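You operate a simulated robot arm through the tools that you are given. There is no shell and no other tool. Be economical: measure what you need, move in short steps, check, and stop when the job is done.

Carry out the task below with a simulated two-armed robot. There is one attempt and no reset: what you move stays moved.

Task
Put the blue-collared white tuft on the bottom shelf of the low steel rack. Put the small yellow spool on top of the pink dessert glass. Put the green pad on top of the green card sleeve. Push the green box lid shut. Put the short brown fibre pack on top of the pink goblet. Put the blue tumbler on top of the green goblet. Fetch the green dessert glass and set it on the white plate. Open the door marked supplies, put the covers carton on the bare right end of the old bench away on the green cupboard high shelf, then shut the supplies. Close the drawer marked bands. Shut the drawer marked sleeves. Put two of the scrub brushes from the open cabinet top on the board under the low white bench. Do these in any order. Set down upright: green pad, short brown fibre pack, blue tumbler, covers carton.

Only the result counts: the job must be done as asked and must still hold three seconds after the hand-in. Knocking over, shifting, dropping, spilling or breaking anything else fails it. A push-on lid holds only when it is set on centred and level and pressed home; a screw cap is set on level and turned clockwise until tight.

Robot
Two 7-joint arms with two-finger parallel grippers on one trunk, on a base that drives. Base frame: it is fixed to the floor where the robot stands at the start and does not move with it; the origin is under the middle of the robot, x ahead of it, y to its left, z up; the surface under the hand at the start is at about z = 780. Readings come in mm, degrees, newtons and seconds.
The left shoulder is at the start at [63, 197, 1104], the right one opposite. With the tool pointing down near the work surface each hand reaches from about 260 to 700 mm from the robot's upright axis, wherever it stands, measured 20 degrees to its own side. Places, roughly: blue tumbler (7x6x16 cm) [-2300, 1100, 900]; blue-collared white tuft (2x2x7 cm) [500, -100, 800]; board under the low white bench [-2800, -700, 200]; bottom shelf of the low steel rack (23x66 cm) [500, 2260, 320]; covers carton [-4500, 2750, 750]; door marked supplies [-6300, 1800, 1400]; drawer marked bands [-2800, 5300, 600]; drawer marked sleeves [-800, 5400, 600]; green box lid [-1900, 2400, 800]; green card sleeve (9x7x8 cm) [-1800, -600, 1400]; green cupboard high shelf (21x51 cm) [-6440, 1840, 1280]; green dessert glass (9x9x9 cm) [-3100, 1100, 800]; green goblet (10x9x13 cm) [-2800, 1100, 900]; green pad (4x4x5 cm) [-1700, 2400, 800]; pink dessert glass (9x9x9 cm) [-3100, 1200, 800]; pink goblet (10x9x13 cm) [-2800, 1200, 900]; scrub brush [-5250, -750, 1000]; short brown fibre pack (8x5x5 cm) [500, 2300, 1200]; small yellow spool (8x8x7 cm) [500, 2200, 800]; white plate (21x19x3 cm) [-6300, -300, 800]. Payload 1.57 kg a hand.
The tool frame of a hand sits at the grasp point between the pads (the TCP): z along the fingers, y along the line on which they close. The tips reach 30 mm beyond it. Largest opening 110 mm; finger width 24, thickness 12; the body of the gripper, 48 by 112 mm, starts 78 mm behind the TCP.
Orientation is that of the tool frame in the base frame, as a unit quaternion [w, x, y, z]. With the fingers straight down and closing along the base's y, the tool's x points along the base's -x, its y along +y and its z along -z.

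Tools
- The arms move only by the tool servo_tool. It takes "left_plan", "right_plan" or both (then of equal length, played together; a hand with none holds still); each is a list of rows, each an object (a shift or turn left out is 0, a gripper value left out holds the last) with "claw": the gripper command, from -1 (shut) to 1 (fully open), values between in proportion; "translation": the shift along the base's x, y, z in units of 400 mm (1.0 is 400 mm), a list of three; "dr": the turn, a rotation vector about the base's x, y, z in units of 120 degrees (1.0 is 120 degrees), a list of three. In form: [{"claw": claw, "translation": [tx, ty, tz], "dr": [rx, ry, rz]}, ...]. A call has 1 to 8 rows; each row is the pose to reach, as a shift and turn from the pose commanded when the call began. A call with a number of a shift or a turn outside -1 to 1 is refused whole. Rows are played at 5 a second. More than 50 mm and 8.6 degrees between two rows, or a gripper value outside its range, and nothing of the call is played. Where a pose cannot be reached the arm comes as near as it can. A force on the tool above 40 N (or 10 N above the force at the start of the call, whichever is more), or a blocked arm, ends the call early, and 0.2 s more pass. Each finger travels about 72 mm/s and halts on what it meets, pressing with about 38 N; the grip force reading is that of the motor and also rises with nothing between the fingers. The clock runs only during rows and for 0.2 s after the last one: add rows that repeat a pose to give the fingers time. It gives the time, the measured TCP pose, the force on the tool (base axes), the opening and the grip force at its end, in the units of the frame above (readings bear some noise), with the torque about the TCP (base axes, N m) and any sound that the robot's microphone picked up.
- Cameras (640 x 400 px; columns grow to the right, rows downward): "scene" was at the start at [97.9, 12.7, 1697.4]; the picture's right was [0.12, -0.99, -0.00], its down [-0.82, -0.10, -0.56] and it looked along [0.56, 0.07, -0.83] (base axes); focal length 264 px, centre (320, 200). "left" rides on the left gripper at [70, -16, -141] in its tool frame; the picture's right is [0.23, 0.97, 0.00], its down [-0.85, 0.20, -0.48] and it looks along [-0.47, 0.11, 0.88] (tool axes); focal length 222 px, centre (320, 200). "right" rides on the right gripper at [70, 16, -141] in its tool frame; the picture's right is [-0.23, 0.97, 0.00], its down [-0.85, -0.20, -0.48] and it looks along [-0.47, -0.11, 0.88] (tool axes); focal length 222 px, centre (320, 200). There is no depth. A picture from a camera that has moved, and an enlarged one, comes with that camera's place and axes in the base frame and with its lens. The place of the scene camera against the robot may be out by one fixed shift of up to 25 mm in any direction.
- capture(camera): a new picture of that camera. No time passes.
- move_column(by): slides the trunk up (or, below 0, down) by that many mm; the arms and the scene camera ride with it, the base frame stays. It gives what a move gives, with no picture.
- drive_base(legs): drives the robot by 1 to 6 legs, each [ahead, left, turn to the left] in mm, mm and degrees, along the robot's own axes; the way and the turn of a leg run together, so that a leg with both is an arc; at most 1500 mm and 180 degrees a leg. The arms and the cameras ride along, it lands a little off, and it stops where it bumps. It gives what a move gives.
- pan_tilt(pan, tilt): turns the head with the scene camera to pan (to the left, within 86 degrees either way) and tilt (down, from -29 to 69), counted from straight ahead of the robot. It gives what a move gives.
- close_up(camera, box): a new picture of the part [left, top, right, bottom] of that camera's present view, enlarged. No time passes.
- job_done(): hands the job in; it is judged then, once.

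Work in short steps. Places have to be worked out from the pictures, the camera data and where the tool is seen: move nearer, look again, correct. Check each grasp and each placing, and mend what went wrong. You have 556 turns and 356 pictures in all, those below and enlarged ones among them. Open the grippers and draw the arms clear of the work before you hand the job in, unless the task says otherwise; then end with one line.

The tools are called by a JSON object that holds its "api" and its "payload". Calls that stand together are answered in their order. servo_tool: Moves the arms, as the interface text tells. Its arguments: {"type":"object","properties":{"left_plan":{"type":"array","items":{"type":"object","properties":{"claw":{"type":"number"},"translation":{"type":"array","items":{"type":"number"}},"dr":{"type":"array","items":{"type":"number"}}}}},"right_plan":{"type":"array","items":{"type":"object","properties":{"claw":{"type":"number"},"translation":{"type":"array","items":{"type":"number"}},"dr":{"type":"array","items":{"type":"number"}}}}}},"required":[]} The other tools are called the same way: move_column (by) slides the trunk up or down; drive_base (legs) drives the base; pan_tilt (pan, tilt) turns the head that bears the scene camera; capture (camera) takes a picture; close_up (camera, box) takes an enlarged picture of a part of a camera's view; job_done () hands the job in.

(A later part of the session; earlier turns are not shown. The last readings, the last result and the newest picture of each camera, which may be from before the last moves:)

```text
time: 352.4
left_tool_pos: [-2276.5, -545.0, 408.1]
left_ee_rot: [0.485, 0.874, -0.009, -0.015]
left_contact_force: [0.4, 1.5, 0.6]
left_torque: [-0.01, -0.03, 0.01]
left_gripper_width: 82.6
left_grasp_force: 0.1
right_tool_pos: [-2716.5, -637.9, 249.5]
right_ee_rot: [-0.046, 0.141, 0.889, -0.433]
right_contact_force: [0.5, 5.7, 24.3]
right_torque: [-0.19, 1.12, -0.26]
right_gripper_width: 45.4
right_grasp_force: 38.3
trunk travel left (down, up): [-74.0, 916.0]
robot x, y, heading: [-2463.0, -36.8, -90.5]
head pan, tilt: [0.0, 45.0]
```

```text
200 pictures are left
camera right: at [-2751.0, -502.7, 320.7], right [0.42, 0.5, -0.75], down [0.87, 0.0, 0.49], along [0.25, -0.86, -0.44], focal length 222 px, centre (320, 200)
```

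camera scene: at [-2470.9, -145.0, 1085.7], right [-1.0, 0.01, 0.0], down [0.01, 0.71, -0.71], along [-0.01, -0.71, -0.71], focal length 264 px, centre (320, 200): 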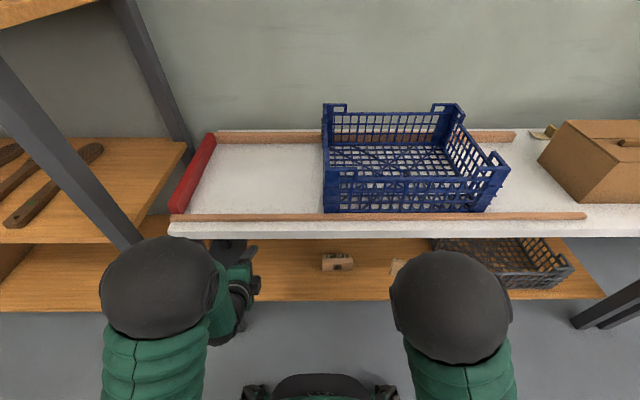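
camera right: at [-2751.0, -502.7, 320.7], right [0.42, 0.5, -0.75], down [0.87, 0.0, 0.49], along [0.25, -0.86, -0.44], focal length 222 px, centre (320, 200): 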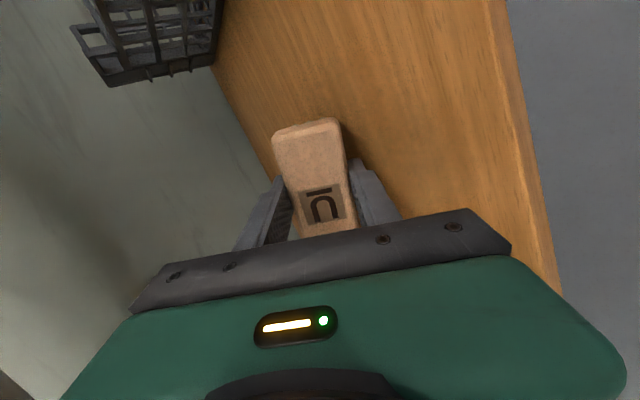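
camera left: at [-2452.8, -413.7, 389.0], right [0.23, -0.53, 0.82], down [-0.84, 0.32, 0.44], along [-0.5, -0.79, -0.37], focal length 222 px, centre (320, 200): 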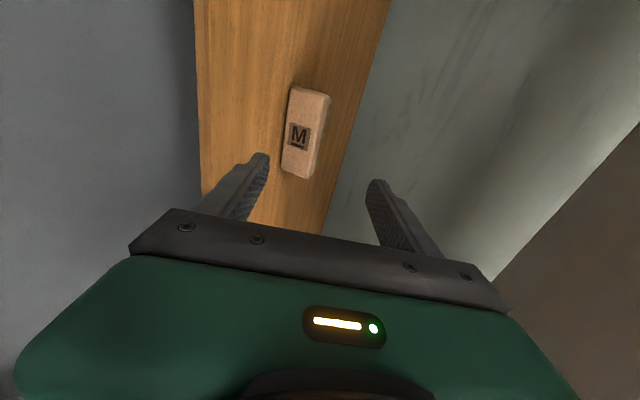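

Contact. I open while rising slightly and withdraw.

{"api": "servo_tool", "payload": {"right_plan": [{"claw": 0.0, "translation": [0, 0, 0.02]}, {"claw": 0.3, "translation": [0, 0, 0.035]}, {"claw": 0.5, "translation": [0, 0, 0.05]}, {"translation": [0, 0, 0.05]}, {"translation": [0.01, 0.04, 0.085]}, {"translation": [0.03, 0.11, 0.15]}, {"translation": [0.05, 0.18, 0.22]}, {"translation": [0.06, 0.25, 0.28]}]}}

{"api": "drive_base", "payload": {"legs": [[-350, -150, 0]]}}

{"api": "capture", "payload": {"camera": "scene"}}

```text
time: 354.3
left_tool_pos: [-2278.4, -545.0, 407.9]
left_ee_rot: [0.484, 0.875, -0.009, -0.015]
left_contact_force: [0.3, 0.5, -0.5]
left_torque: [0.0, -0.01, 0.01]
left_gripper_width: 82.3
left_grasp_force: 0.1
right_tool_pos: [-2766.8, -523.7, 352.7]
right_ee_rot: [-0.086, 0.21, 0.878, -0.421]
right_contact_force: [-0.9, -0.2, 0.5]
right_torque: [0.01, 0.02, -0.02]
right_gripper_width: 82.6
right_grasp_force: 0.1
trunk travel left (down, up): [-74.0, 916.0]
robot x, y, heading: [-2462.6, -35.9, -90.5]
head pan, tilt: [0.0, 45.0]
stopped in row 8 (right hand): the arm was blocked; the commanded pose is now the measured one
```

```text
time: 356.7
left_tool_pos: [-2425.7, -194.7, 406.0]
left_ee_rot: [0.484, 0.875, -0.01, -0.015]
left_contact_force: [1.0, 0.4, -1.0]
left_torque: [0.01, 0.02, 0.01]
left_gripper_width: 82.5
left_grasp_force: 0.0
right_tool_pos: [-2914.5, -171.9, 352.4]
right_ee_rot: [-0.086, 0.21, 0.878, -0.421]
right_contact_force: [-0.4, -0.1, -0.3]
right_torque: [0.03, 0.01, 0.04]
right_gripper_width: 82.4
right_grasp_force: 0.1
trunk travel left (down, up): [-74.0, 916.0]
robot x, y, heading: [-2609.1, 313.7, -90.5]
head pan, tilt: [0.0, 45.0]
```

```text
199 pictures are left
camera scene: at [-2618.6, 205.3, 1085.9], right [-1.0, 0.01, 0.0], down [0.01, 0.71, -0.71], along [-0.01, -0.71, -0.71], focal length 264 px, centre (320, 200)
```

scene: 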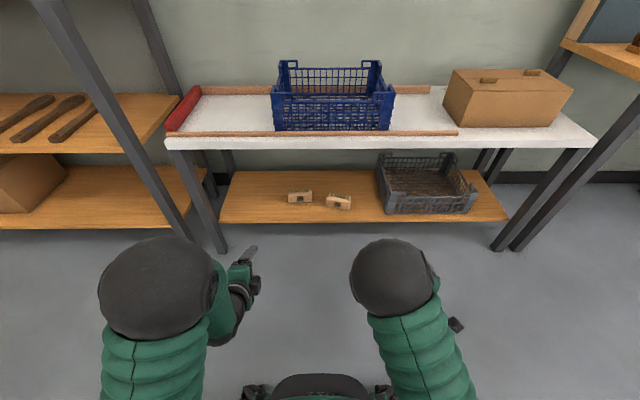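

Both brushes are on the board. I back away, raise the trunk and restore both hands to vertical.

{"api": "drive_base", "payload": {"legs": [[-150, 0, 0]]}}

{"api": "move_column", "payload": {"by": 400}}

{"api": "move_column", "payload": {"by": 226}}

{"api": "servo_tool", "payload": {"right_plan": [{"translation": [0.05, 0, 0.04], "dr": [0.06, -0.012, 0.03]}, {"translation": [0.1, 0, 0.09], "dr": [0.12, -0.025, 0.06]}, {"translation": [0.15, 0, 0.14], "dr": [0.18, -0.037, 0.09]}, {"translation": [0.2, 0, 0.19], "dr": [0.24, -0.049, 0.12]}, {"translation": [0.25, 0, 0.24], "dr": [0.3, -0.061, 0.15]}, {"translation": [0.3, 0, 0.28], "dr": [0.36, -0.074, 0.18]}, {"translation": [0.35, 0, 0.32], "dr": [0.419, -0.086, 0.209]}], "left_plan": [{"translation": [0, -0.02, 0.04], "dr": [0.069, 0, 0]}, {"translation": [0, -0.04, 0.08], "dr": [0.138, 0, 0]}, {"translation": [0, -0.06, 0.12], "dr": [0.207, 0, 0]}, {"translation": [0, -0.08, 0.16], "dr": [0.276, 0, 0]}, {"translation": [0, -0.1, 0.2], "dr": [0.345, 0, 0]}, {"translation": [0, -0.12, 0.24], "dr": [0.414, 0, 0]}, {"translation": [0, -0.14, 0.28], "dr": [0.482, 0, 0]}]}}

```text
time: 358.0
left_tool_pos: [-2426.1, -45.6, 406.9]
left_ee_rot: [0.484, 0.875, -0.009, -0.015]
left_contact_force: [-0.5, -0.7, 0.4]
left_torque: [-0.03, 0.01, 0.06]
left_gripper_width: 82.6
left_grasp_force: 0.1
right_tool_pos: [-2913.5, -22.3, 352.7]
right_ee_rot: [-0.087, 0.211, 0.878, -0.421]
right_contact_force: [0.3, -0.4, 0.3]
right_torque: [0.02, 0.0, 0.0]
right_gripper_width: 82.5
right_grasp_force: 0.0
trunk travel left (down, up): [-74.0, 916.0]
robot x, y, heading: [-2608.2, 464.8, -90.7]
head pan, tilt: [0.0, 45.0]
```

```text
time: 361.9
left_tool_pos: [-2424.9, -45.4, 808.0]
left_ee_rot: [0.485, 0.874, -0.009, -0.015]
left_contact_force: [-0.5, -0.8, -0.1]
left_torque: [-0.01, 0.02, 0.01]
left_gripper_width: 82.5
left_grasp_force: 0.0
right_tool_pos: [-2914.2, -21.9, 753.5]
right_ee_rot: [-0.086, 0.212, 0.877, -0.421]
right_contact_force: [0.9, 0.6, -0.5]
right_torque: [-0.01, 0.01, 0.0]
right_gripper_width: 82.4
right_grasp_force: 0.1
trunk travel left (down, up): [-474.0, 516.0]
robot x, y, heading: [-2607.2, 464.7, -90.7]
head pan, tilt: [0.0, 45.0]
```

```text
time: 364.2
left_tool_pos: [-2423.6, -45.9, 1034.2]
left_ee_rot: [0.484, 0.875, -0.01, -0.014]
left_contact_force: [0.0, 0.4, -0.1]
left_torque: [0.03, 0.03, 0.02]
left_gripper_width: 82.5
left_grasp_force: 0.0
right_tool_pos: [-2914.3, -23.3, 979.3]
right_ee_rot: [-0.086, 0.212, 0.878, -0.421]
right_contact_force: [-0.2, -0.5, 0.2]
right_torque: [-0.04, 0.03, 0.0]
right_gripper_width: 82.2
right_grasp_force: 0.0
trunk travel left (down, up): [-700.0, 290.0]
robot x, y, heading: [-2606.3, 462.3, -90.7]
head pan, tilt: [0.0, 45.0]
```

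```text
time: 365.8
left_tool_pos: [-2425.4, -103.6, 1143.5]
left_ee_rot: [-0.001, 1.0, -0.001, -0.019]
left_contact_force: [0.8, -0.6, -0.1]
left_torque: [0.01, 0.0, 0.0]
left_gripper_width: 82.3
left_grasp_force: 0.0
right_tool_pos: [-2771.8, -24.6, 1105.5]
right_ee_rot: [-0.001, 0.001, 1.0, 0.002]
right_contact_force: [0.1, 0.1, 0.9]
right_torque: [0.03, -0.03, -0.03]
right_gripper_width: 82.4
right_grasp_force: 0.0
trunk travel left (down, up): [-700.0, 290.0]
robot x, y, heading: [-2610.2, 460.6, -90.8]
head pan, tilt: [0.0, 45.0]
```

Both vertical. I yaw both hands back to standard and pan to look at the shelf with the card sleeve.

{"api": "servo_tool", "payload": {"right_plan": [{"dr": [0, 0, -0.07]}, {"dr": [0, 0, -0.14]}, {"dr": [0, 0, -0.21]}, {"dr": [0, 0, -0.28]}, {"dr": [0, 0, -0.35]}, {"dr": [0, 0, -0.42]}, {"dr": [0, 0, -0.49]}, {"dr": [0, 0, -0.56]}], "left_plan": [{"dr": [0, 0, 0.07]}, {"dr": [0, 0, 0.14]}, {"dr": [0, 0, 0.21]}, {"dr": [0, 0, 0.28]}, {"dr": [0, 0, 0.35]}, {"dr": [0, 0, 0.42]}, {"dr": [0, 0, 0.49]}, {"dr": [0, 0, 0.56]}]}}

{"api": "servo_tool", "payload": {"right_plan": [{"dr": [0, 0, -0.065]}, {"dr": [0, 0, -0.13]}, {"dr": [0, 0, -0.19]}], "left_plan": [{"dr": [0, 0, 0.065]}, {"dr": [0, 0, 0.13]}, {"dr": [0, 0, 0.19]}]}}

{"api": "pan_tilt", "payload": {"pan": 35, "tilt": 20}}

{"api": "capture", "payload": {"camera": "scene"}}

```text
time: 367.6
left_tool_pos: [-2425.4, -100.3, 1144.5]
left_ee_rot: [0.011, 0.833, 0.553, -0.013]
left_contact_force: [-0.3, 1.1, 0.0]
left_torque: [0.01, 0.01, 0.0]
left_gripper_width: 82.4
left_grasp_force: 0.0
right_tool_pos: [-2772.4, -22.8, 1107.0]
right_ee_rot: [-0.002, 0.555, 0.832, -0.001]
right_contact_force: [-0.3, -0.4, 0.3]
right_torque: [0.03, 0.0, -0.03]
right_gripper_width: 82.6
right_grasp_force: 0.0
trunk travel left (down, up): [-700.0, 290.0]
robot x, y, heading: [-2611.6, 468.8, -90.6]
head pan, tilt: [0.0, 45.0]
```

```text
time: 368.4
left_tool_pos: [-2423.6, -100.6, 1144.7]
left_ee_rot: [0.014, 0.707, 0.707, -0.011]
left_contact_force: [-0.6, 0.3, -0.4]
left_torque: [-0.01, 0.03, 0.05]
left_gripper_width: 82.4
left_grasp_force: 0.0
right_tool_pos: [-2773.0, -22.7, 1106.6]
right_ee_rot: [-0.002, 0.709, 0.705, -0.001]
right_contact_force: [0.2, 0.0, -0.8]
right_torque: [0.02, 0.0, -0.04]
right_gripper_width: 82.8
right_grasp_force: 0.1
trunk travel left (down, up): [-700.0, 290.0]
robot x, y, heading: [-2607.9, 463.0, -90.9]
head pan, tilt: [0.0, 45.0]
```

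```text
time: 369.4
left_tool_pos: [-2424.4, -101.2, 1144.3]
left_ee_rot: [0.013, 0.709, 0.705, -0.011]
left_contact_force: [-0.4, 0.2, 0.4]
left_torque: [-0.02, 0.03, 0.02]
left_gripper_width: 82.4
left_grasp_force: 0.0
right_tool_pos: [-2773.2, -22.4, 1107.4]
right_ee_rot: [-0.002, 0.709, 0.706, 0.0]
right_contact_force: [0.7, 0.8, 0.1]
right_torque: [0.04, 0.01, -0.01]
right_gripper_width: 82.5
right_grasp_force: 0.1
trunk travel left (down, up): [-700.0, 290.0]
robot x, y, heading: [-2605.2, 463.6, -90.5]
head pan, tilt: [35.0, 20.0]
```

```text
198 pictures are left
camera scene: at [-2563.6, 357.0, 1750.4], right [-0.83, -0.56, 0.0], down [-0.19, 0.29, -0.94], along [0.53, -0.78, -0.34], focal length 264 px, centre (320, 200)
```

scene: 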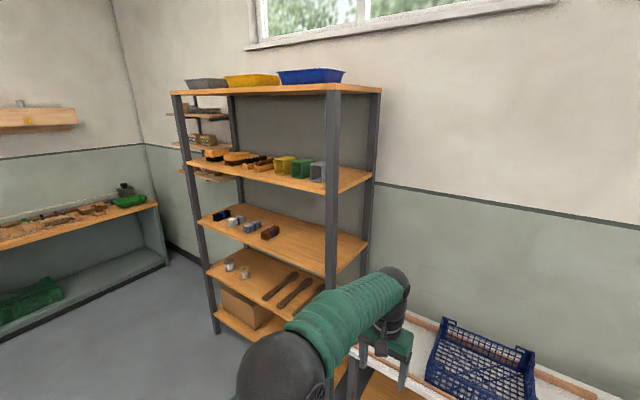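

{"api": "close_up", "payload": {"camera": "scene", "box": [170, 130, 350, 210]}}

```text
3.56 times, centred on (260, 170) of scene
camera zoom: at [-2563.6, 357.0, 1750.4], right [-0.83, -0.56, 0.0], down [-0.19, 0.29, -0.94], along [0.53, -0.78, -0.34], focal length 939 px, centre (533, 307)
```

zoom: 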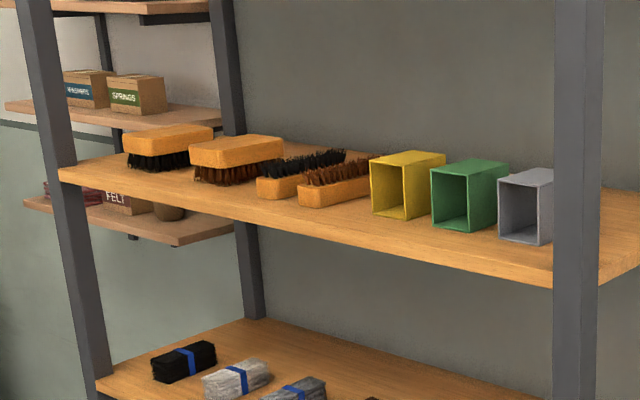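

The green sleeve is an open tube on the shelf between yellow and grey ones. Now I drive to the +x end of the white table for the pad and box.

{"api": "drive_base", "payload": {"legs": [[0, 1500, 0], [-750, 0, 0], [-700, 0, 0], [0, 0, -89]]}}

{"api": "pan_tilt", "payload": {"pan": 0, "tilt": 40}}

{"api": "capture", "payload": {"camera": "scene"}}

```text
time: 387.8
left_tool_pos: [-1637.1, 1707.2, 1145.0]
left_ee_rot: [0.002, 1.0, -0.008, -0.017]
left_contact_force: [-0.4, -0.1, 0.7]
left_torque: [-0.02, -0.02, -0.03]
left_gripper_width: 82.9
left_grasp_force: 0.2
right_tool_pos: [-1554.0, 2057.1, 1106.8]
right_ee_rot: [-0.002, 1.0, -0.008, 0.001]
right_contact_force: [-0.2, -0.7, -0.4]
right_torque: [0.01, -0.02, -0.01]
right_gripper_width: 82.5
right_grasp_force: 0.0
trunk travel left (down, up): [-700.0, 290.0]
robot x, y, heading: [-1067.2, 1885.8, 178.5]
head pan, tilt: [35.0, 20.0]
```

```text
time: 388.8
left_tool_pos: [-1635.4, 1709.5, 1145.6]
left_ee_rot: [0.002, 1.0, -0.008, -0.019]
left_contact_force: [0.4, 0.1, 0.7]
left_torque: [0.0, 0.03, 0.01]
left_gripper_width: 82.3
left_grasp_force: 0.0
right_tool_pos: [-1551.9, 2058.6, 1108.6]
right_ee_rot: [-0.002, 1.0, -0.008, 0.0]
right_contact_force: [0.3, 1.0, -0.2]
right_torque: [0.0, 0.02, 0.0]
right_gripper_width: 82.2
right_grasp_force: 0.0
trunk travel left (down, up): [-700.0, 290.0]
robot x, y, heading: [-1073.3, 1889.8, 178.7]
head pan, tilt: [0.0, 40.0]
```

```text
196 pictures are left
camera scene: at [-1194.9, 1893.5, 1719.1], right [0.02, 1.0, 0.0], down [0.64, -0.02, -0.76], along [-0.76, 0.02, -0.64], focal length 264 px, centre (320, 200)
```

scene: 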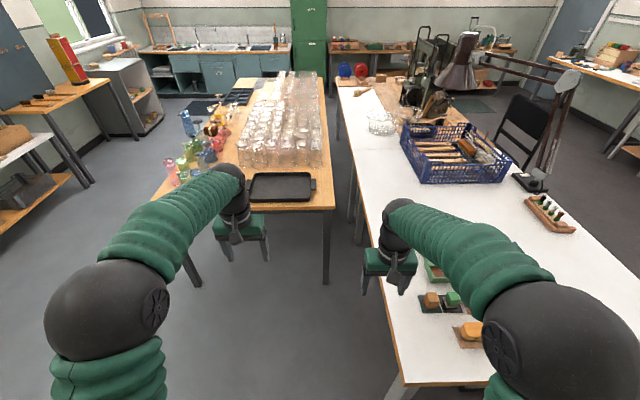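

Pad ≈[-1680, 2384]. I strafe right 330 mm to work at the table end.

{"api": "drive_base", "payload": {"legs": [[0, -340, 1]]}}

{"api": "pan_tilt", "payload": {"pan": 0, "tilt": 50}}

{"api": "capture", "payload": {"camera": "scene"}}

{"api": "capture", "payload": {"camera": "right"}}

```text
time: 391.0
left_tool_pos: [-1627.8, 2025.9, 1144.1]
left_ee_rot: [-0.002, 1.0, 0.003, -0.017]
left_contact_force: [0.2, -1.4, -0.6]
left_torque: [0.05, -0.01, 0.0]
left_gripper_width: 82.7
left_grasp_force: 0.0
right_tool_pos: [-1549.9, 2375.8, 1108.8]
right_ee_rot: [-0.005, 1.0, 0.001, 0.001]
right_contact_force: [-0.7, -0.2, 0.7]
right_torque: [0.06, 0.0, 0.0]
right_gripper_width: 82.4
right_grasp_force: 0.0
trunk travel left (down, up): [-700.0, 290.0]
robot x, y, heading: [-1062.0, 2219.6, 179.8]
head pan, tilt: [0.0, 40.0]
```

```text
time: 391.7
left_tool_pos: [-1624.5, 2028.0, 1145.9]
left_ee_rot: [0.0, 1.0, 0.002, -0.018]
left_contact_force: [-0.7, -0.5, -0.2]
left_torque: [0.07, 0.0, -0.05]
left_gripper_width: 82.5
left_grasp_force: 0.2
right_tool_pos: [-1548.6, 2378.0, 1109.9]
right_ee_rot: [-0.004, 1.0, 0.003, -0.001]
right_contact_force: [0.8, -0.9, 0.5]
right_torque: [0.05, -0.02, -0.03]
right_gripper_width: 82.7
right_grasp_force: 0.1
trunk travel left (down, up): [-700.0, 290.0]
robot x, y, heading: [-1065.2, 2220.8, 179.7]
head pan, tilt: [0.0, 50.0]
```

```text
195 pictures are left
camera scene: at [-1182.4, 2217.7, 1704.9], right [0.01, 1.0, 0.0], down [0.77, 0.0, -0.64], along [-0.64, 0.01, -0.77], focal length 264 px, centre (320, 200)
```

scene: 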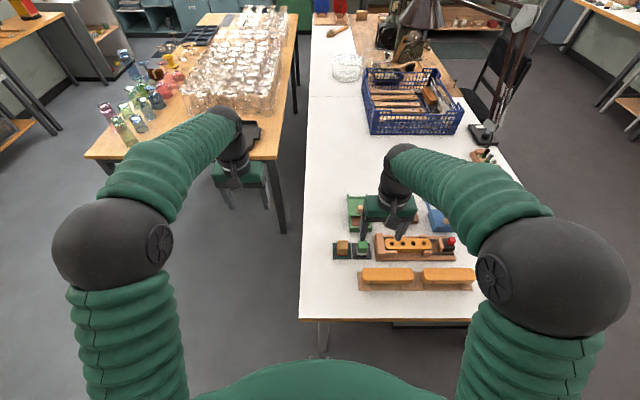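

```text
194 pictures are left
camera right: at [-1478.5, 2359.4, 1249.9], right [-0.22, -0.97, -0.01], down [-0.86, 0.19, 0.48], along [-0.47, 0.11, -0.88], focal length 222 px, centre (320, 200)
```

right: 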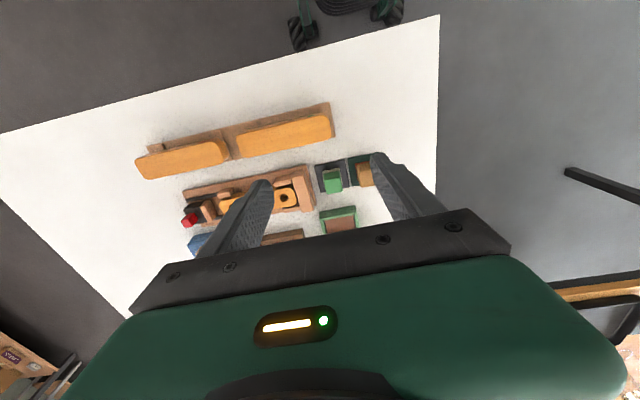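

{"api": "close_up", "payload": {"camera": "scene", "box": [310, 180, 480, 300]}}

{"api": "close_up", "payload": {"camera": "right", "box": [240, 120, 440, 250]}}

```text
3.33 times, centred on (395, 240) of scene
camera zoom: at [-1182.4, 2217.7, 1704.9], right [0.01, 1.0, 0.0], down [0.77, 0.0, -0.64], along [-0.64, 0.01, -0.77], focal length 880 px, centre (70, 67)
```

zoom: 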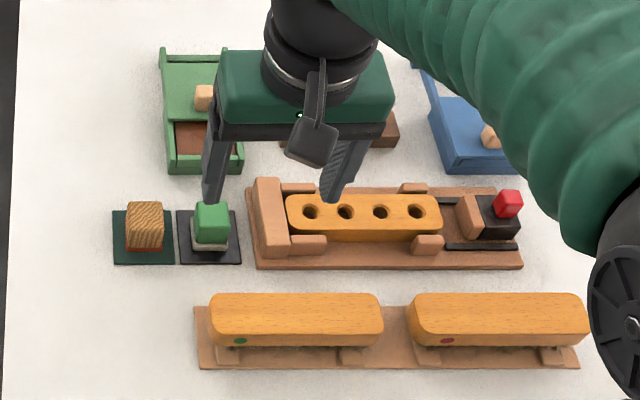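

```text
3.08 times, centred on (340, 185) of right
camera zoom: at [-1478.5, 2359.4, 1249.9], right [-0.22, -0.97, -0.01], down [-0.86, 0.19, 0.48], along [-0.47, 0.11, -0.88], focal length 684 px, centre (258, 246)
```

zoom: 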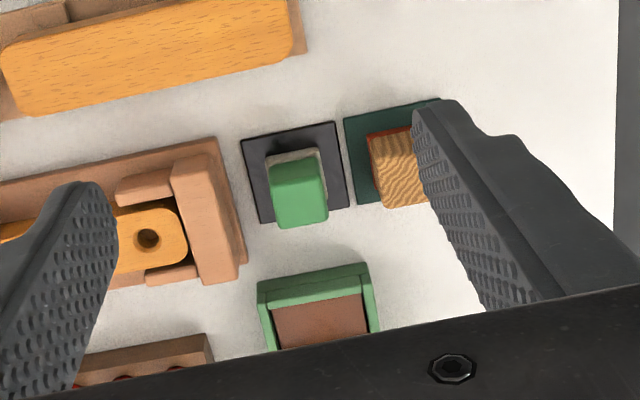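

Green box: its sliding lid (with a wooden knob, ≈[-1840, 2390]) is open toward -x, so it must be drawn toward +x. I drive 110 mm forward and view it with the right camera.

{"api": "drive_base", "payload": {"legs": [[110, 0, 0]]}}

{"api": "servo_tool", "payload": {"right_plan": [{"claw": -0.3, "translation": [-0.05, 0, 0]}, {"claw": -1, "translation": [-0.1, 0, 0]}, {"translation": [-0.15, 0, -0.03]}, {"translation": [-0.15, 0, -0.03]}]}}

{"api": "capture", "payload": {"camera": "right"}}

```text
time: 392.9
left_tool_pos: [-1734.2, 2038.4, 1147.9]
left_ee_rot: [0.004, 1.0, 0.001, -0.019]
left_contact_force: [0.1, 1.1, 0.4]
left_torque: [-0.01, -0.01, 0.01]
left_gripper_width: 82.5
left_grasp_force: 0.1
right_tool_pos: [-1656.7, 2387.9, 1109.7]
right_ee_rot: [0.0, 1.0, 0.002, -0.002]
right_contact_force: [0.1, 0.4, -0.1]
right_torque: [0.01, 0.01, 0.0]
right_gripper_width: 82.8
right_grasp_force: 0.1
trunk travel left (down, up): [-700.0, 290.0]
robot x, y, heading: [-1176.5, 2226.6, 179.4]
head pan, tilt: [0.0, 50.0]
```

```text
time: 393.9
left_tool_pos: [-1734.8, 2037.0, 1147.6]
left_ee_rot: [0.002, 1.0, 0.001, -0.019]
left_contact_force: [0.2, -0.5, 0.7]
left_torque: [0.0, 0.0, 0.03]
left_gripper_width: 82.7
left_grasp_force: 0.1
right_tool_pos: [-1719.0, 2386.5, 1096.4]
right_ee_rot: [-0.001, 1.0, 0.002, -0.002]
right_contact_force: [0.6, -0.3, -0.5]
right_torque: [-0.01, 0.01, -0.01]
right_gripper_width: 0.0
right_grasp_force: 21.8
trunk travel left (down, up): [-700.0, 290.0]
robot x, y, heading: [-1172.6, 2222.6, 179.5]
head pan, tilt: [0.0, 50.0]
```

```text
191 pictures are left
camera right: at [-1648.0, 2369.0, 1237.8], right [-0.22, -0.97, 0.0], down [-0.85, 0.2, 0.48], along [-0.47, 0.11, -0.88], focal length 222 px, centre (320, 200)
```

right: 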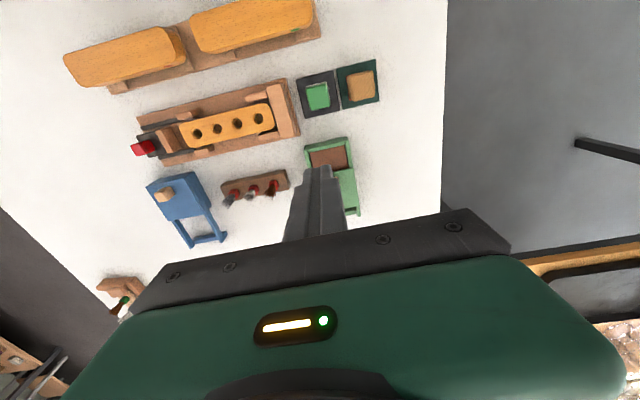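

The knob is hidden behind the fingers; I shift the hand 80 mm in +y to see it.

{"api": "servo_tool", "payload": {"right_plan": [{"translation": [0, 0.1, 0]}, {"translation": [0, 0.2, 0]}, {"translation": [-0.05, 0.2, 0]}]}}

{"api": "close_up", "payload": {"camera": "right", "box": [260, 60, 480, 240]}}

```text
time: 394.7
left_tool_pos: [-1736.6, 2038.4, 1146.8]
left_ee_rot: [0.002, 1.0, 0.001, -0.019]
left_contact_force: [-0.8, 0.3, 0.0]
left_torque: [0.0, -0.02, -0.02]
left_gripper_width: 82.5
left_grasp_force: 0.0
right_tool_pos: [-1739.5, 2467.1, 1096.9]
right_ee_rot: [-0.001, 1.0, 0.002, -0.001]
right_contact_force: [-0.5, 0.5, 0.2]
right_torque: [-0.01, 0.0, 0.02]
right_gripper_width: 0.1
right_grasp_force: 21.2
trunk travel left (down, up): [-700.0, 290.0]
robot x, y, heading: [-1172.0, 2221.9, 179.5]
head pan, tilt: [0.0, 50.0]
```

```text
2.22 times, centred on (370, 150) of right
camera zoom: at [-1669.3, 2450.0, 1237.6], right [-0.22, -0.97, 0.0], down [-0.85, 0.2, 0.48], along [-0.47, 0.11, -0.88], focal length 494 px, centre (209, 311)
```

zoom: 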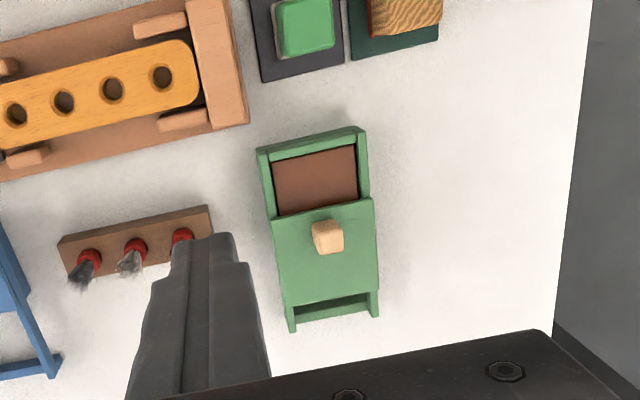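

Knob at ≈[-1835, 2386]; the lid needs ~50 mm of travel toward +x. I move the closed fingers behind the knob (x≈-1876), staying high first.

{"api": "servo_tool", "payload": {"right_plan": [{"translation": [-0.06, -0.05, -0.05]}, {"translation": [-0.13, -0.1, -0.1]}, {"translation": [-0.2, -0.15, -0.15]}, {"translation": [-0.27, -0.2, -0.2]}, {"translation": [-0.34, -0.2, -0.28]}, {"translation": [-0.34, -0.2, -0.36]}, {"translation": [-0.34, -0.2, -0.44]}, {"translation": [-0.34, -0.2, -0.48]}]}}

{"api": "close_up", "payload": {"camera": "right", "box": [220, 40, 440, 220]}}

```text
time: 396.5
left_tool_pos: [-1735.5, 2036.2, 1147.0]
left_ee_rot: [0.003, 1.0, 0.001, -0.019]
left_contact_force: [0.1, -0.9, -0.2]
left_torque: [0.01, -0.02, 0.0]
left_gripper_width: 82.6
left_grasp_force: 0.0
right_tool_pos: [-1855.3, 2383.1, 901.9]
right_ee_rot: [-0.001, 1.0, 0.002, -0.001]
right_contact_force: [0.4, -0.8, 0.0]
right_torque: [-0.01, 0.01, -0.03]
right_gripper_width: 0.0
right_grasp_force: 21.3
right hand out of reach, approached as far as the arm can: row 5, 6, 7, 8
trunk travel left (down, up): [-700.0, 290.0]
robot x, y, heading: [-1177.9, 2224.6, 179.6]
head pan, tilt: [0.0, 50.0]
```

```text
2.22 times, centred on (330, 130) of right
camera zoom: at [-1785.0, 2365.2, 1042.9], right [-0.22, -0.97, 0.0], down [-0.85, 0.2, 0.48], along [-0.47, 0.11, -0.88], focal length 494 px, centre (298, 356)
```

zoom: 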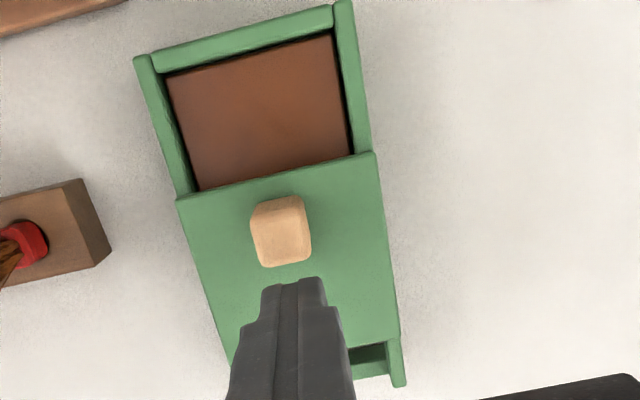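

Reach is just short, so I tilt the hand forward ~17° to extend beyond the knob.

{"api": "servo_tool", "payload": {"right_plan": [{"translation": [-0.03, 0.005, 0], "dr": [0, 0.05, 0]}, {"translation": [-0.06, 0.005, 0], "dr": [0, 0.1, 0]}, {"translation": [-0.07, 0.005, 0], "dr": [0, 0.14, 0]}, {"translation": [-0.07, 0.005, 0], "dr": [0, 0.14, 0]}]}}

{"api": "close_up", "payload": {"camera": "right", "box": [220, 40, 440, 220]}}

```text
time: 397.5
left_tool_pos: [-1735.0, 2035.2, 1147.1]
left_ee_rot: [0.003, 1.0, 0.001, -0.018]
left_contact_force: [-0.6, -1.3, -0.3]
left_torque: [-0.04, -0.02, 0.0]
left_gripper_width: 82.6
left_grasp_force: 0.1
right_tool_pos: [-1880.7, 2385.0, 903.3]
right_ee_rot: [-0.001, 0.989, 0.002, -0.148]
right_contact_force: [-0.3, -0.4, 0.9]
right_torque: [0.03, -0.01, -0.01]
right_gripper_width: 0.0
right_grasp_force: 21.4
trunk travel left (down, up): [-700.0, 290.0]
robot x, y, heading: [-1170.6, 2221.2, 179.4]
head pan, tilt: [0.0, 50.0]
```

```text
2.22 times, centred on (330, 130) of right
camera zoom: at [-1773.1, 2367.8, 1017.1], right [-0.21, -0.97, 0.06], down [-0.68, 0.2, 0.71], along [-0.7, 0.11, -0.7], focal length 494 px, centre (298, 356)
```

zoom: 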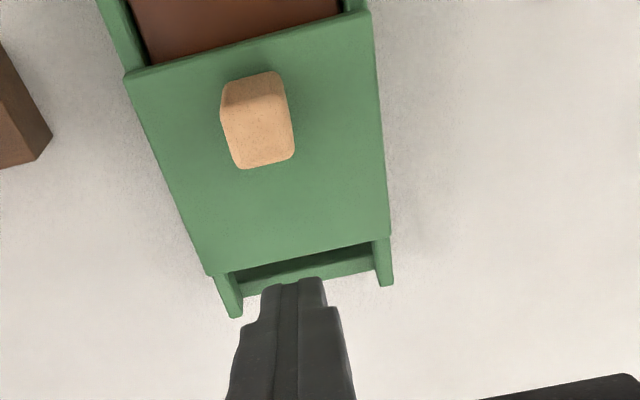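

Aligned behind the knob. I lower 40 mm and then draw the lid toward +x.

{"api": "servo_tool", "payload": {"right_plan": [{"translation": [0, 0, -0.05]}, {"translation": [0, 0, -0.085]}, {"translation": [0, 0, -0.1]}]}}

{"api": "close_up", "payload": {"camera": "right", "box": [220, 20, 440, 200]}}

```text
time: 398.3
left_tool_pos: [-1734.5, 2035.3, 1146.8]
left_ee_rot: [0.003, 1.0, 0.002, -0.019]
left_contact_force: [0.1, -0.3, 0.2]
left_torque: [0.02, -0.01, 0.0]
left_gripper_width: 82.2
left_grasp_force: 0.2
right_tool_pos: [-1881.3, 2384.6, 863.4]
right_ee_rot: [-0.002, 0.989, 0.002, -0.148]
right_contact_force: [-0.6, -0.4, 0.1]
right_torque: [-0.01, -0.01, -0.05]
right_gripper_width: 0.0
right_grasp_force: 20.9
trunk travel left (down, up): [-700.0, 290.0]
robot x, y, heading: [-1175.2, 2222.6, 179.6]
head pan, tilt: [0.0, 50.0]
```

```text
2.22 times, centred on (330, 110) of right
camera zoom: at [-1773.1, 2367.6, 977.4], right [-0.21, -0.97, 0.06], down [-0.68, 0.2, 0.71], along [-0.7, 0.11, -0.7], focal length 494 px, centre (298, 400)
```

zoom: 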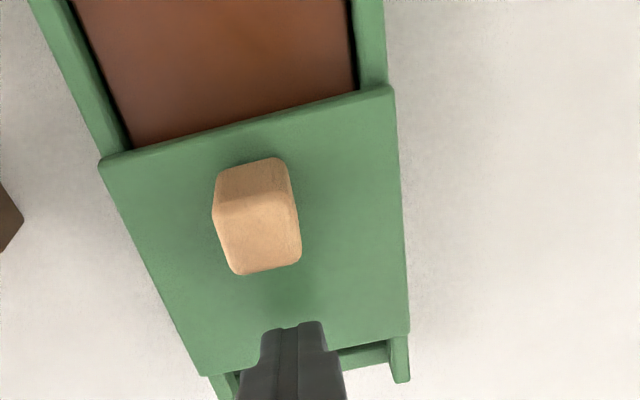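

I draw +x in small steps; a force stop will tell when the lid reaches its end.

{"api": "servo_tool", "payload": {"right_plan": [{"translation": [0.05, 0, 0]}, {"translation": [0.08, 0, 0]}, {"translation": [0.11, 0, 0]}, {"translation": [0.14, 0, 0]}, {"translation": [0.165, 0, 0]}, {"translation": [0.185, 0, 0]}, {"translation": [0.2, 0, 0]}, {"translation": [0.21, 0, 0]}]}}

{"api": "capture", "payload": {"camera": "right"}}

```text
time: 400.1
left_tool_pos: [-1736.5, 2034.9, 1146.1]
left_ee_rot: [0.002, 1.0, 0.001, -0.017]
left_contact_force: [-0.5, 0.0, -0.7]
left_torque: [0.01, 0.0, -0.01]
left_gripper_width: 82.8
left_grasp_force: 0.1
right_tool_pos: [-1800.2, 2385.8, 864.4]
right_ee_rot: [-0.001, 0.989, 0.001, -0.149]
right_contact_force: [-12.6, 0.0, 1.5]
right_torque: [-0.05, 0.15, 0.01]
right_gripper_width: 0.0
right_grasp_force: 21.4
trunk travel left (down, up): [-700.0, 290.0]
robot x, y, heading: [-1177.0, 2224.9, 179.8]
head pan, tilt: [0.0, 50.0]
```

```text
186 pictures are left
camera right: at [-1691.3, 2367.8, 977.8], right [-0.21, -0.97, 0.06], down [-0.68, 0.2, 0.71], along [-0.71, 0.11, -0.7], focal length 222 px, centre (320, 200)
```

right: 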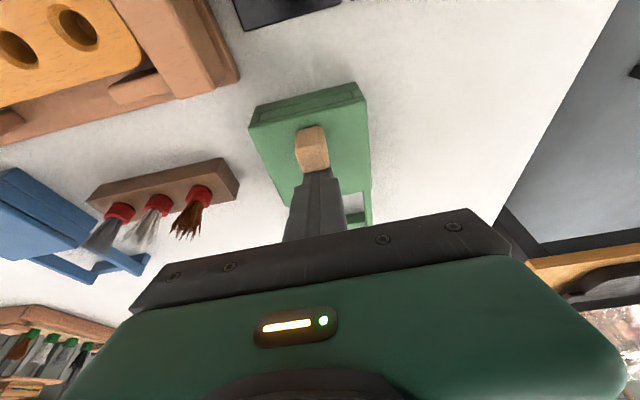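

No opening visible now; I press on a bit more to make sure it is fully shut.

{"api": "servo_tool", "payload": {"right_plan": [{"translation": [0.012, 0, 0]}, {"translation": [0.024, 0, 0]}, {"translation": [0.036, 0, 0]}, {"translation": [0.048, 0, 0]}]}}

{"api": "close_up", "payload": {"camera": "right", "box": [220, 50, 420, 230]}}

```text
time: 400.7
left_tool_pos: [-1734.3, 2036.5, 1149.8]
left_ee_rot: [0.002, 1.0, 0.001, -0.021]
left_contact_force: [0.3, 0.3, -0.1]
left_torque: [0.01, -0.01, -0.01]
left_gripper_width: 82.6
left_grasp_force: 0.1
right_tool_pos: [-1796.8, 2384.5, 870.4]
right_ee_rot: [0.0, 0.987, 0.002, -0.163]
right_contact_force: [-21.0, -0.7, -1.3]
right_torque: [0.0, 0.69, -0.03]
right_gripper_width: 0.0
right_grasp_force: 21.3
trunk travel left (down, up): [-700.0, 290.0]
robot x, y, heading: [-1176.4, 2223.3, 179.5]
head pan, tilt: [0.0, 50.0]
stopped in row 3 (right hand): the force on the tool passed its limit at 42 N (the readings are from after the stop); the commanded pose is now the measured one
```

```text
2.22 times, centred on (320, 140) of right
camera zoom: at [-1685.5, 2368.1, 981.6], right [-0.21, -0.97, 0.07], down [-0.66, 0.2, 0.73], along [-0.72, 0.11, -0.68], focal length 494 px, centre (320, 333)
```

zoom: 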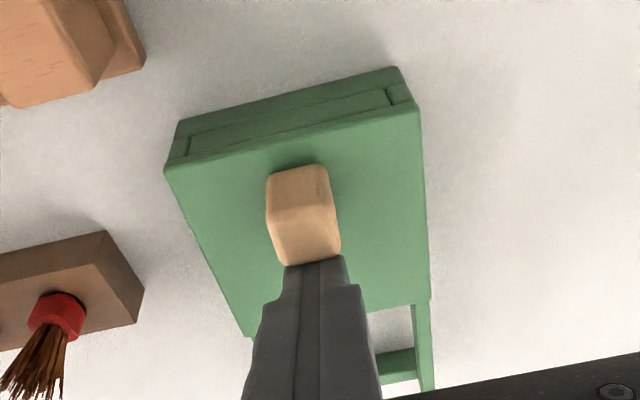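

The lid is fully shut (42 N stop). I back off, rise, open the hand and set it over the pad with ~33° tilt.

{"api": "servo_tool", "payload": {"right_plan": [{"translation": [-0.03, 0, 0]}, {"translation": [-0.04, 0, 0.08]}, {"translation": [-0.03, 0, 0.19]}, {"claw": 0.05, "translation": [0.05, 0, 0.27], "dr": [0, 0.04, 0]}, {"translation": [0.15, 0, 0.3], "dr": [0, 0.08, 0]}, {"translation": [0.25, -0.01, 0.3], "dr": [0, 0.12, 0]}, {"translation": [0.35, -0.015, 0.3], "dr": [0, 0.12, 0]}, {"translation": [0.37, -0.015, 0.3], "dr": [0, 0.12, 0]}]}}

{"api": "capture", "payload": {"camera": "right"}}

```text
time: 402.5
left_tool_pos: [-1732.9, 2036.1, 1148.8]
left_ee_rot: [0.003, 1.0, 0.001, -0.02]
left_contact_force: [-0.3, 0.4, -0.6]
left_torque: [0.03, 0.04, 0.0]
left_gripper_width: 82.3
left_grasp_force: 0.0
right_tool_pos: [-1644.2, 2379.6, 989.9]
right_ee_rot: [-0.001, 0.959, 0.001, -0.282]
right_contact_force: [0.3, 0.2, -0.2]
right_torque: [-0.02, 0.01, 0.04]
right_gripper_width: 57.7
right_grasp_force: 0.0
trunk travel left (down, up): [-700.0, 290.0]
robot x, y, heading: [-1169.9, 2225.5, 179.6]
head pan, tilt: [0.0, 50.0]
```

```text
184 pictures are left
camera right: at [-1508.5, 2362.0, 1070.7], right [-0.19, -0.97, 0.12], down [-0.46, 0.2, 0.87], along [-0.87, 0.11, -0.49], focal length 222 px, centre (320, 200)
```

right: 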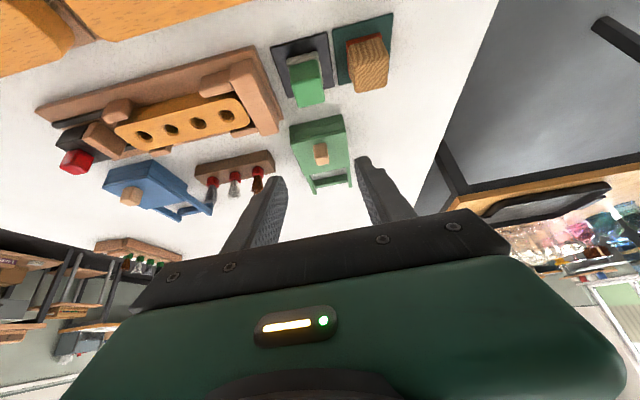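

Pad centre ≈[-1668, 2378, 808]. I descend over it.

{"api": "servo_tool", "payload": {"right_plan": [{"translation": [-0.02, -0.004, -0.1]}, {"translation": [-0.04, -0.004, -0.2]}, {"translation": [-0.055, -0.004, -0.3]}, {"translation": [-0.06, -0.004, -0.34]}, {"translation": [-0.06, -0.004, -0.34]}]}}

{"api": "capture", "payload": {"camera": "right"}}

```text
time: 403.7
left_tool_pos: [-1732.6, 2035.7, 1148.6]
left_ee_rot: [0.003, 1.0, 0.0, -0.02]
left_contact_force: [-0.3, -0.4, 1.1]
left_torque: [0.03, 0.04, 0.01]
left_gripper_width: 82.4
left_grasp_force: 0.0
right_tool_pos: [-1667.6, 2376.9, 853.2]
right_ee_rot: [-0.001, 0.96, 0.001, -0.28]
right_contact_force: [-0.1, -0.5, 0.4]
right_torque: [0.01, 0.0, -0.04]
right_gripper_width: 57.7
right_grasp_force: 0.1
trunk travel left (down, up): [-700.0, 290.0]
robot x, y, heading: [-1171.7, 2224.3, 179.7]
head pan, tilt: [0.0, 50.0]
```

```text
183 pictures are left
camera right: at [-1532.9, 2359.8, 934.1], right [-0.19, -0.97, 0.12], down [-0.46, 0.2, 0.86], along [-0.87, 0.11, -0.49], focal length 222 px, centre (320, 200)
```

right: 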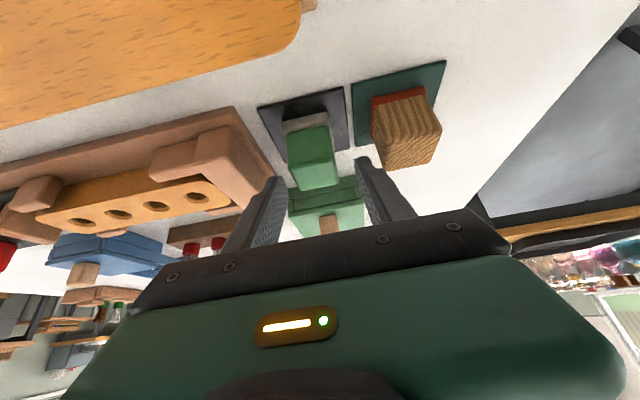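

Aligned. I lower 30 mm and close.

{"api": "servo_tool", "payload": {"right_plan": [{"translation": [0, 0, -0.04]}, {"translation": [0, 0, -0.075]}, {"translation": [0, 0, -0.075]}, {"claw": -0.3, "translation": [0, 0, -0.075]}, {"claw": -1, "translation": [0, 0, -0.075]}, {"translation": [0, 0, -0.075]}]}}

{"api": "capture", "payload": {"camera": "right"}}

```text
time: 405.1
left_tool_pos: [-1731.1, 2035.5, 1148.3]
left_ee_rot: [0.002, 1.0, 0.001, -0.02]
left_contact_force: [0.0, -0.1, -0.4]
left_torque: [-0.01, -0.01, -0.01]
left_gripper_width: 82.9
left_grasp_force: 0.1
right_tool_pos: [-1668.5, 2376.9, 824.9]
right_ee_rot: [-0.001, 0.96, 0.002, -0.28]
right_contact_force: [0.1, -0.5, 1.6]
right_torque: [0.02, 0.02, 0.0]
right_gripper_width: 38.7
right_grasp_force: 38.6
trunk travel left (down, up): [-700.0, 290.0]
robot x, y, heading: [-1177.5, 2224.6, 179.7]
head pan, tilt: [0.0, 50.0]
```

```text
182 pictures are left
camera right: at [-1532.8, 2360.2, 905.0], right [-0.19, -0.97, 0.12], down [-0.46, 0.2, 0.86], along [-0.87, 0.11, -0.49], focal length 222 px, centre (320, 200)
```

right: 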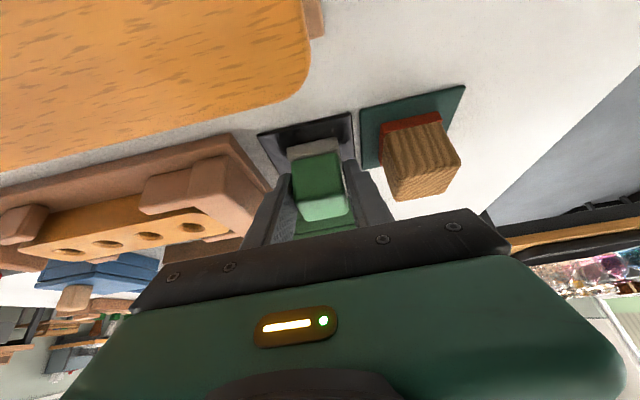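

Gripped. I lift and check that the whole pad (with its grey base) comes along.

{"api": "servo_tool", "payload": {"right_plan": [{"translation": [0, 0, 0.05]}, {"translation": [0, 0, 0.15]}, {"translation": [0, 0, 0.27]}, {"translation": [0, 0, 0.39]}, {"translation": [0, 0, 0.51]}, {"translation": [0, 0, 0.6]}]}}

{"api": "capture", "payload": {"camera": "right"}}

```text
time: 406.5
left_tool_pos: [-1730.9, 2034.7, 1149.1]
left_ee_rot: [0.002, 1.0, 0.001, -0.022]
left_contact_force: [0.0, -0.7, 0.0]
left_torque: [0.02, 0.03, 0.01]
left_gripper_width: 82.6
left_grasp_force: 0.1
right_tool_pos: [-1668.0, 2376.7, 1066.4]
right_ee_rot: [-0.001, 0.96, 0.002, -0.281]
right_contact_force: [-0.9, -0.9, -0.6]
right_torque: [-0.02, 0.01, 0.01]
right_gripper_width: 38.9
right_grasp_force: 38.0
trunk travel left (down, up): [-700.0, 290.0]
robot x, y, heading: [-1175.7, 2221.6, 179.8]
head pan, tilt: [0.0, 50.0]
```

```text
181 pictures are left
camera right: at [-1531.7, 2358.9, 1146.0], right [-0.19, -0.97, 0.12], down [-0.46, 0.2, 0.86], along [-0.87, 0.11, -0.49], focal length 222 px, centre (320, 200)
```

right: 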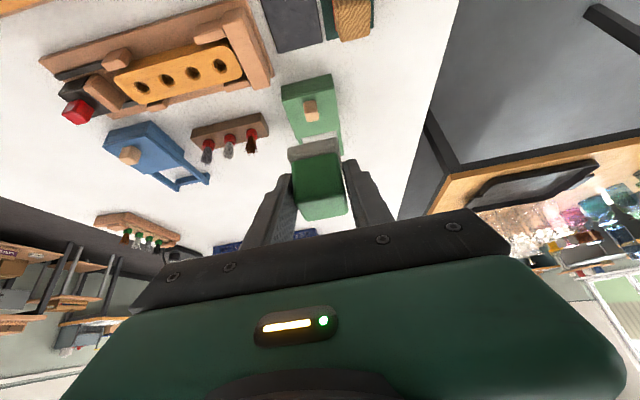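

Pad held. I drive to the shelf with the card sleeves, facing -y.

{"api": "drive_base", "payload": {"legs": [[-150, 0, 0], [0, 1500, 0], [0, 200, 0], [0, 0, 90], [0, -600, 0]]}}

{"api": "pan_tilt", "payload": {"pan": 0, "tilt": 25}}

{"api": "capture", "payload": {"camera": "scene"}}

```text
time: 422.9
left_tool_pos: [-1452.1, -17.6, 1148.3]
left_ee_rot: [0.015, 0.71, 0.704, -0.013]
left_contact_force: [0.7, 0.6, -0.2]
left_torque: [-0.02, 0.03, -0.04]
left_gripper_width: 82.4
left_grasp_force: 0.1
right_tool_pos: [-1793.2, 49.0, 1064.4]
right_ee_rot: [0.195, 0.681, 0.676, -0.201]
right_contact_force: [-0.9, 0.0, -0.5]
right_torque: [-0.01, 0.03, -0.03]
right_gripper_width: 38.8
right_grasp_force: 38.4
trunk travel left (down, up): [-700.0, 290.0]
robot x, y, heading: [-1635.4, 540.0, -91.1]
head pan, tilt: [0.0, 50.0]
```

```text
time: 423.8
left_tool_pos: [-1454.3, -17.3, 1149.0]
left_ee_rot: [0.017, 0.709, 0.705, -0.014]
left_contact_force: [1.1, 0.0, 0.1]
left_torque: [-0.01, -0.02, -0.02]
left_gripper_width: 82.3
left_grasp_force: 0.1
right_tool_pos: [-1794.8, 50.6, 1064.1]
right_ee_rot: [0.197, 0.68, 0.677, -0.201]
right_contact_force: [0.0, 0.7, 0.5]
right_torque: [-0.02, -0.01, 0.01]
right_gripper_width: 38.8
right_grasp_force: 37.7
trunk travel left (down, up): [-700.0, 290.0]
robot x, y, heading: [-1636.9, 541.3, -90.6]
head pan, tilt: [0.0, 25.0]
```

```text
180 pictures are left
camera scene: at [-1644.4, 419.2, 1742.3], right [-1.0, 0.02, 0.0], down [0.01, 0.43, -0.91], along [-0.02, -0.9, -0.43], focal length 264 px, centre (320, 200)
```

scene: 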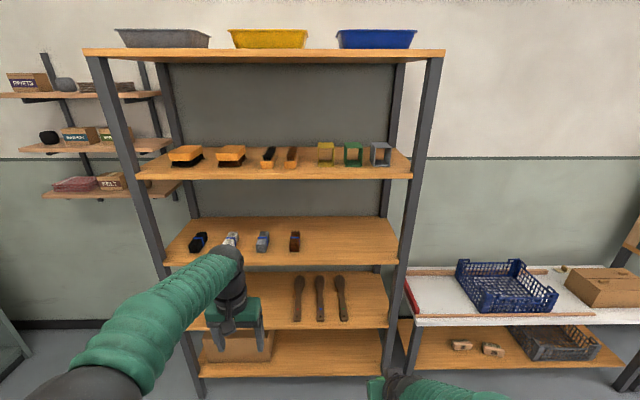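

I raise the trunk fully and lift the right hand further, then look with the right camera.

{"api": "move_column", "payload": {"by": 288}}

{"api": "servo_tool", "payload": {"right_plan": [{"translation": [0, 0, 0.1]}, {"translation": [0, 0, 0.2]}, {"translation": [0, 0, 0.3]}, {"translation": [0, 0, 0.4]}, {"translation": [0, 0, 0.47]}]}}

{"api": "capture", "payload": {"camera": "right"}}

{"api": "capture", "payload": {"camera": "scene"}}

```text
time: 426.7
left_tool_pos: [-1456.0, -17.3, 1436.8]
left_ee_rot: [0.016, 0.709, 0.705, -0.013]
left_contact_force: [-0.6, -0.5, 0.5]
left_torque: [-0.03, 0.03, -0.01]
left_gripper_width: 82.5
left_grasp_force: 0.2
right_tool_pos: [-1798.2, 49.5, 1353.1]
right_ee_rot: [0.197, 0.681, 0.676, -0.201]
right_contact_force: [0.3, 0.4, -1.1]
right_torque: [-0.04, -0.01, 0.0]
right_gripper_width: 39.0
right_grasp_force: 38.2
trunk travel left (down, up): [-988.0, 2.0]
robot x, y, heading: [-1638.3, 543.6, -90.8]
head pan, tilt: [0.0, 25.0]
```

```text
time: 427.9
left_tool_pos: [-1455.4, -17.5, 1438.9]
left_ee_rot: [0.016, 0.709, 0.705, -0.013]
left_contact_force: [-0.1, 0.3, 0.1]
left_torque: [0.0, -0.01, 0.01]
left_gripper_width: 82.4
left_grasp_force: 0.1
right_tool_pos: [-1795.6, 50.5, 1542.7]
right_ee_rot: [0.197, 0.681, 0.676, -0.201]
right_contact_force: [-0.3, -0.8, 0.0]
right_torque: [0.0, 0.03, 0.0]
right_gripper_width: 38.9
right_grasp_force: 38.3
trunk travel left (down, up): [-988.0, 2.0]
robot x, y, heading: [-1641.8, 539.7, -90.9]
head pan, tilt: [0.0, 25.0]
```

```text
179 pictures are left
camera right: at [-1778.1, 184.6, 1622.3], right [0.97, -0.2, 0.12], down [-0.2, -0.46, 0.87], along [-0.12, -0.87, -0.49], focal length 222 px, centre (320, 200)
```

right: 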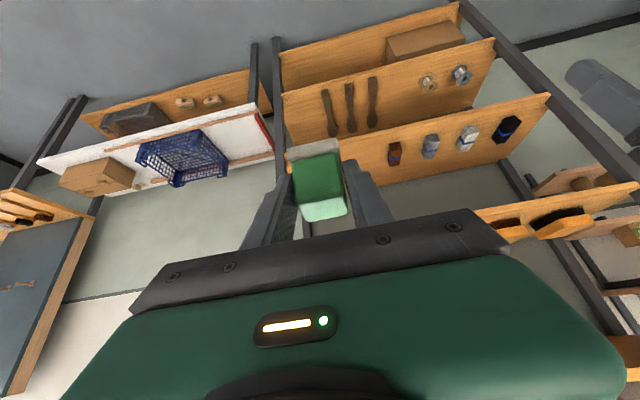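

```text
178 pictures are left
camera scene: at [-1646.0, 419.8, 2030.5], right [-1.0, 0.02, 0.0], down [0.01, 0.42, -0.91], along [-0.01, -0.91, -0.42], focal length 264 px, centre (320, 200)
```

scene: 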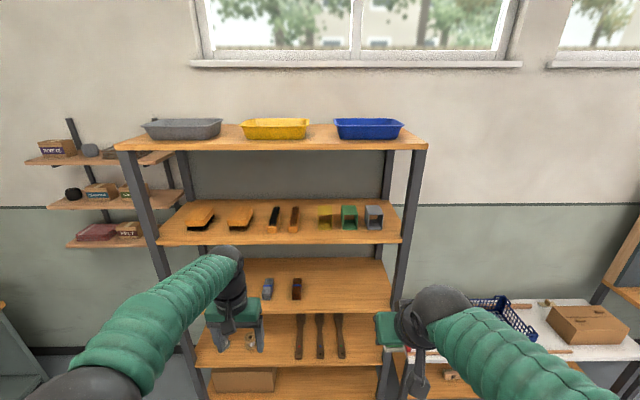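

{"api": "close_up", "payload": {"camera": "scene", "box": [300, 185, 420, 260]}}

```text
5.33 times, centred on (360, 222) of scene
camera zoom: at [-1646.0, 419.8, 2030.5], right [-1.0, 0.02, 0.0], down [0.01, 0.42, -0.91], along [-0.01, -0.91, -0.42], focal length 1408 px, centre (107, 80)
```

zoom: 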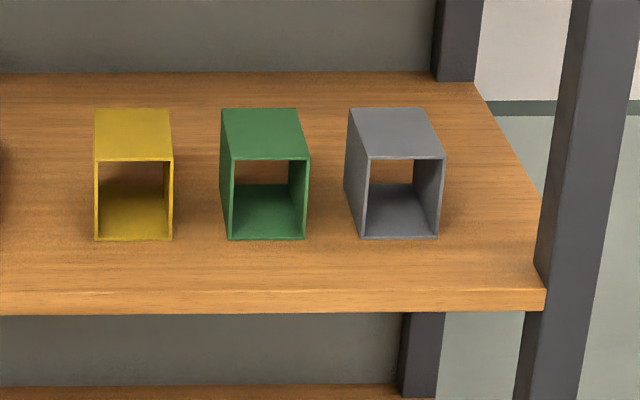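

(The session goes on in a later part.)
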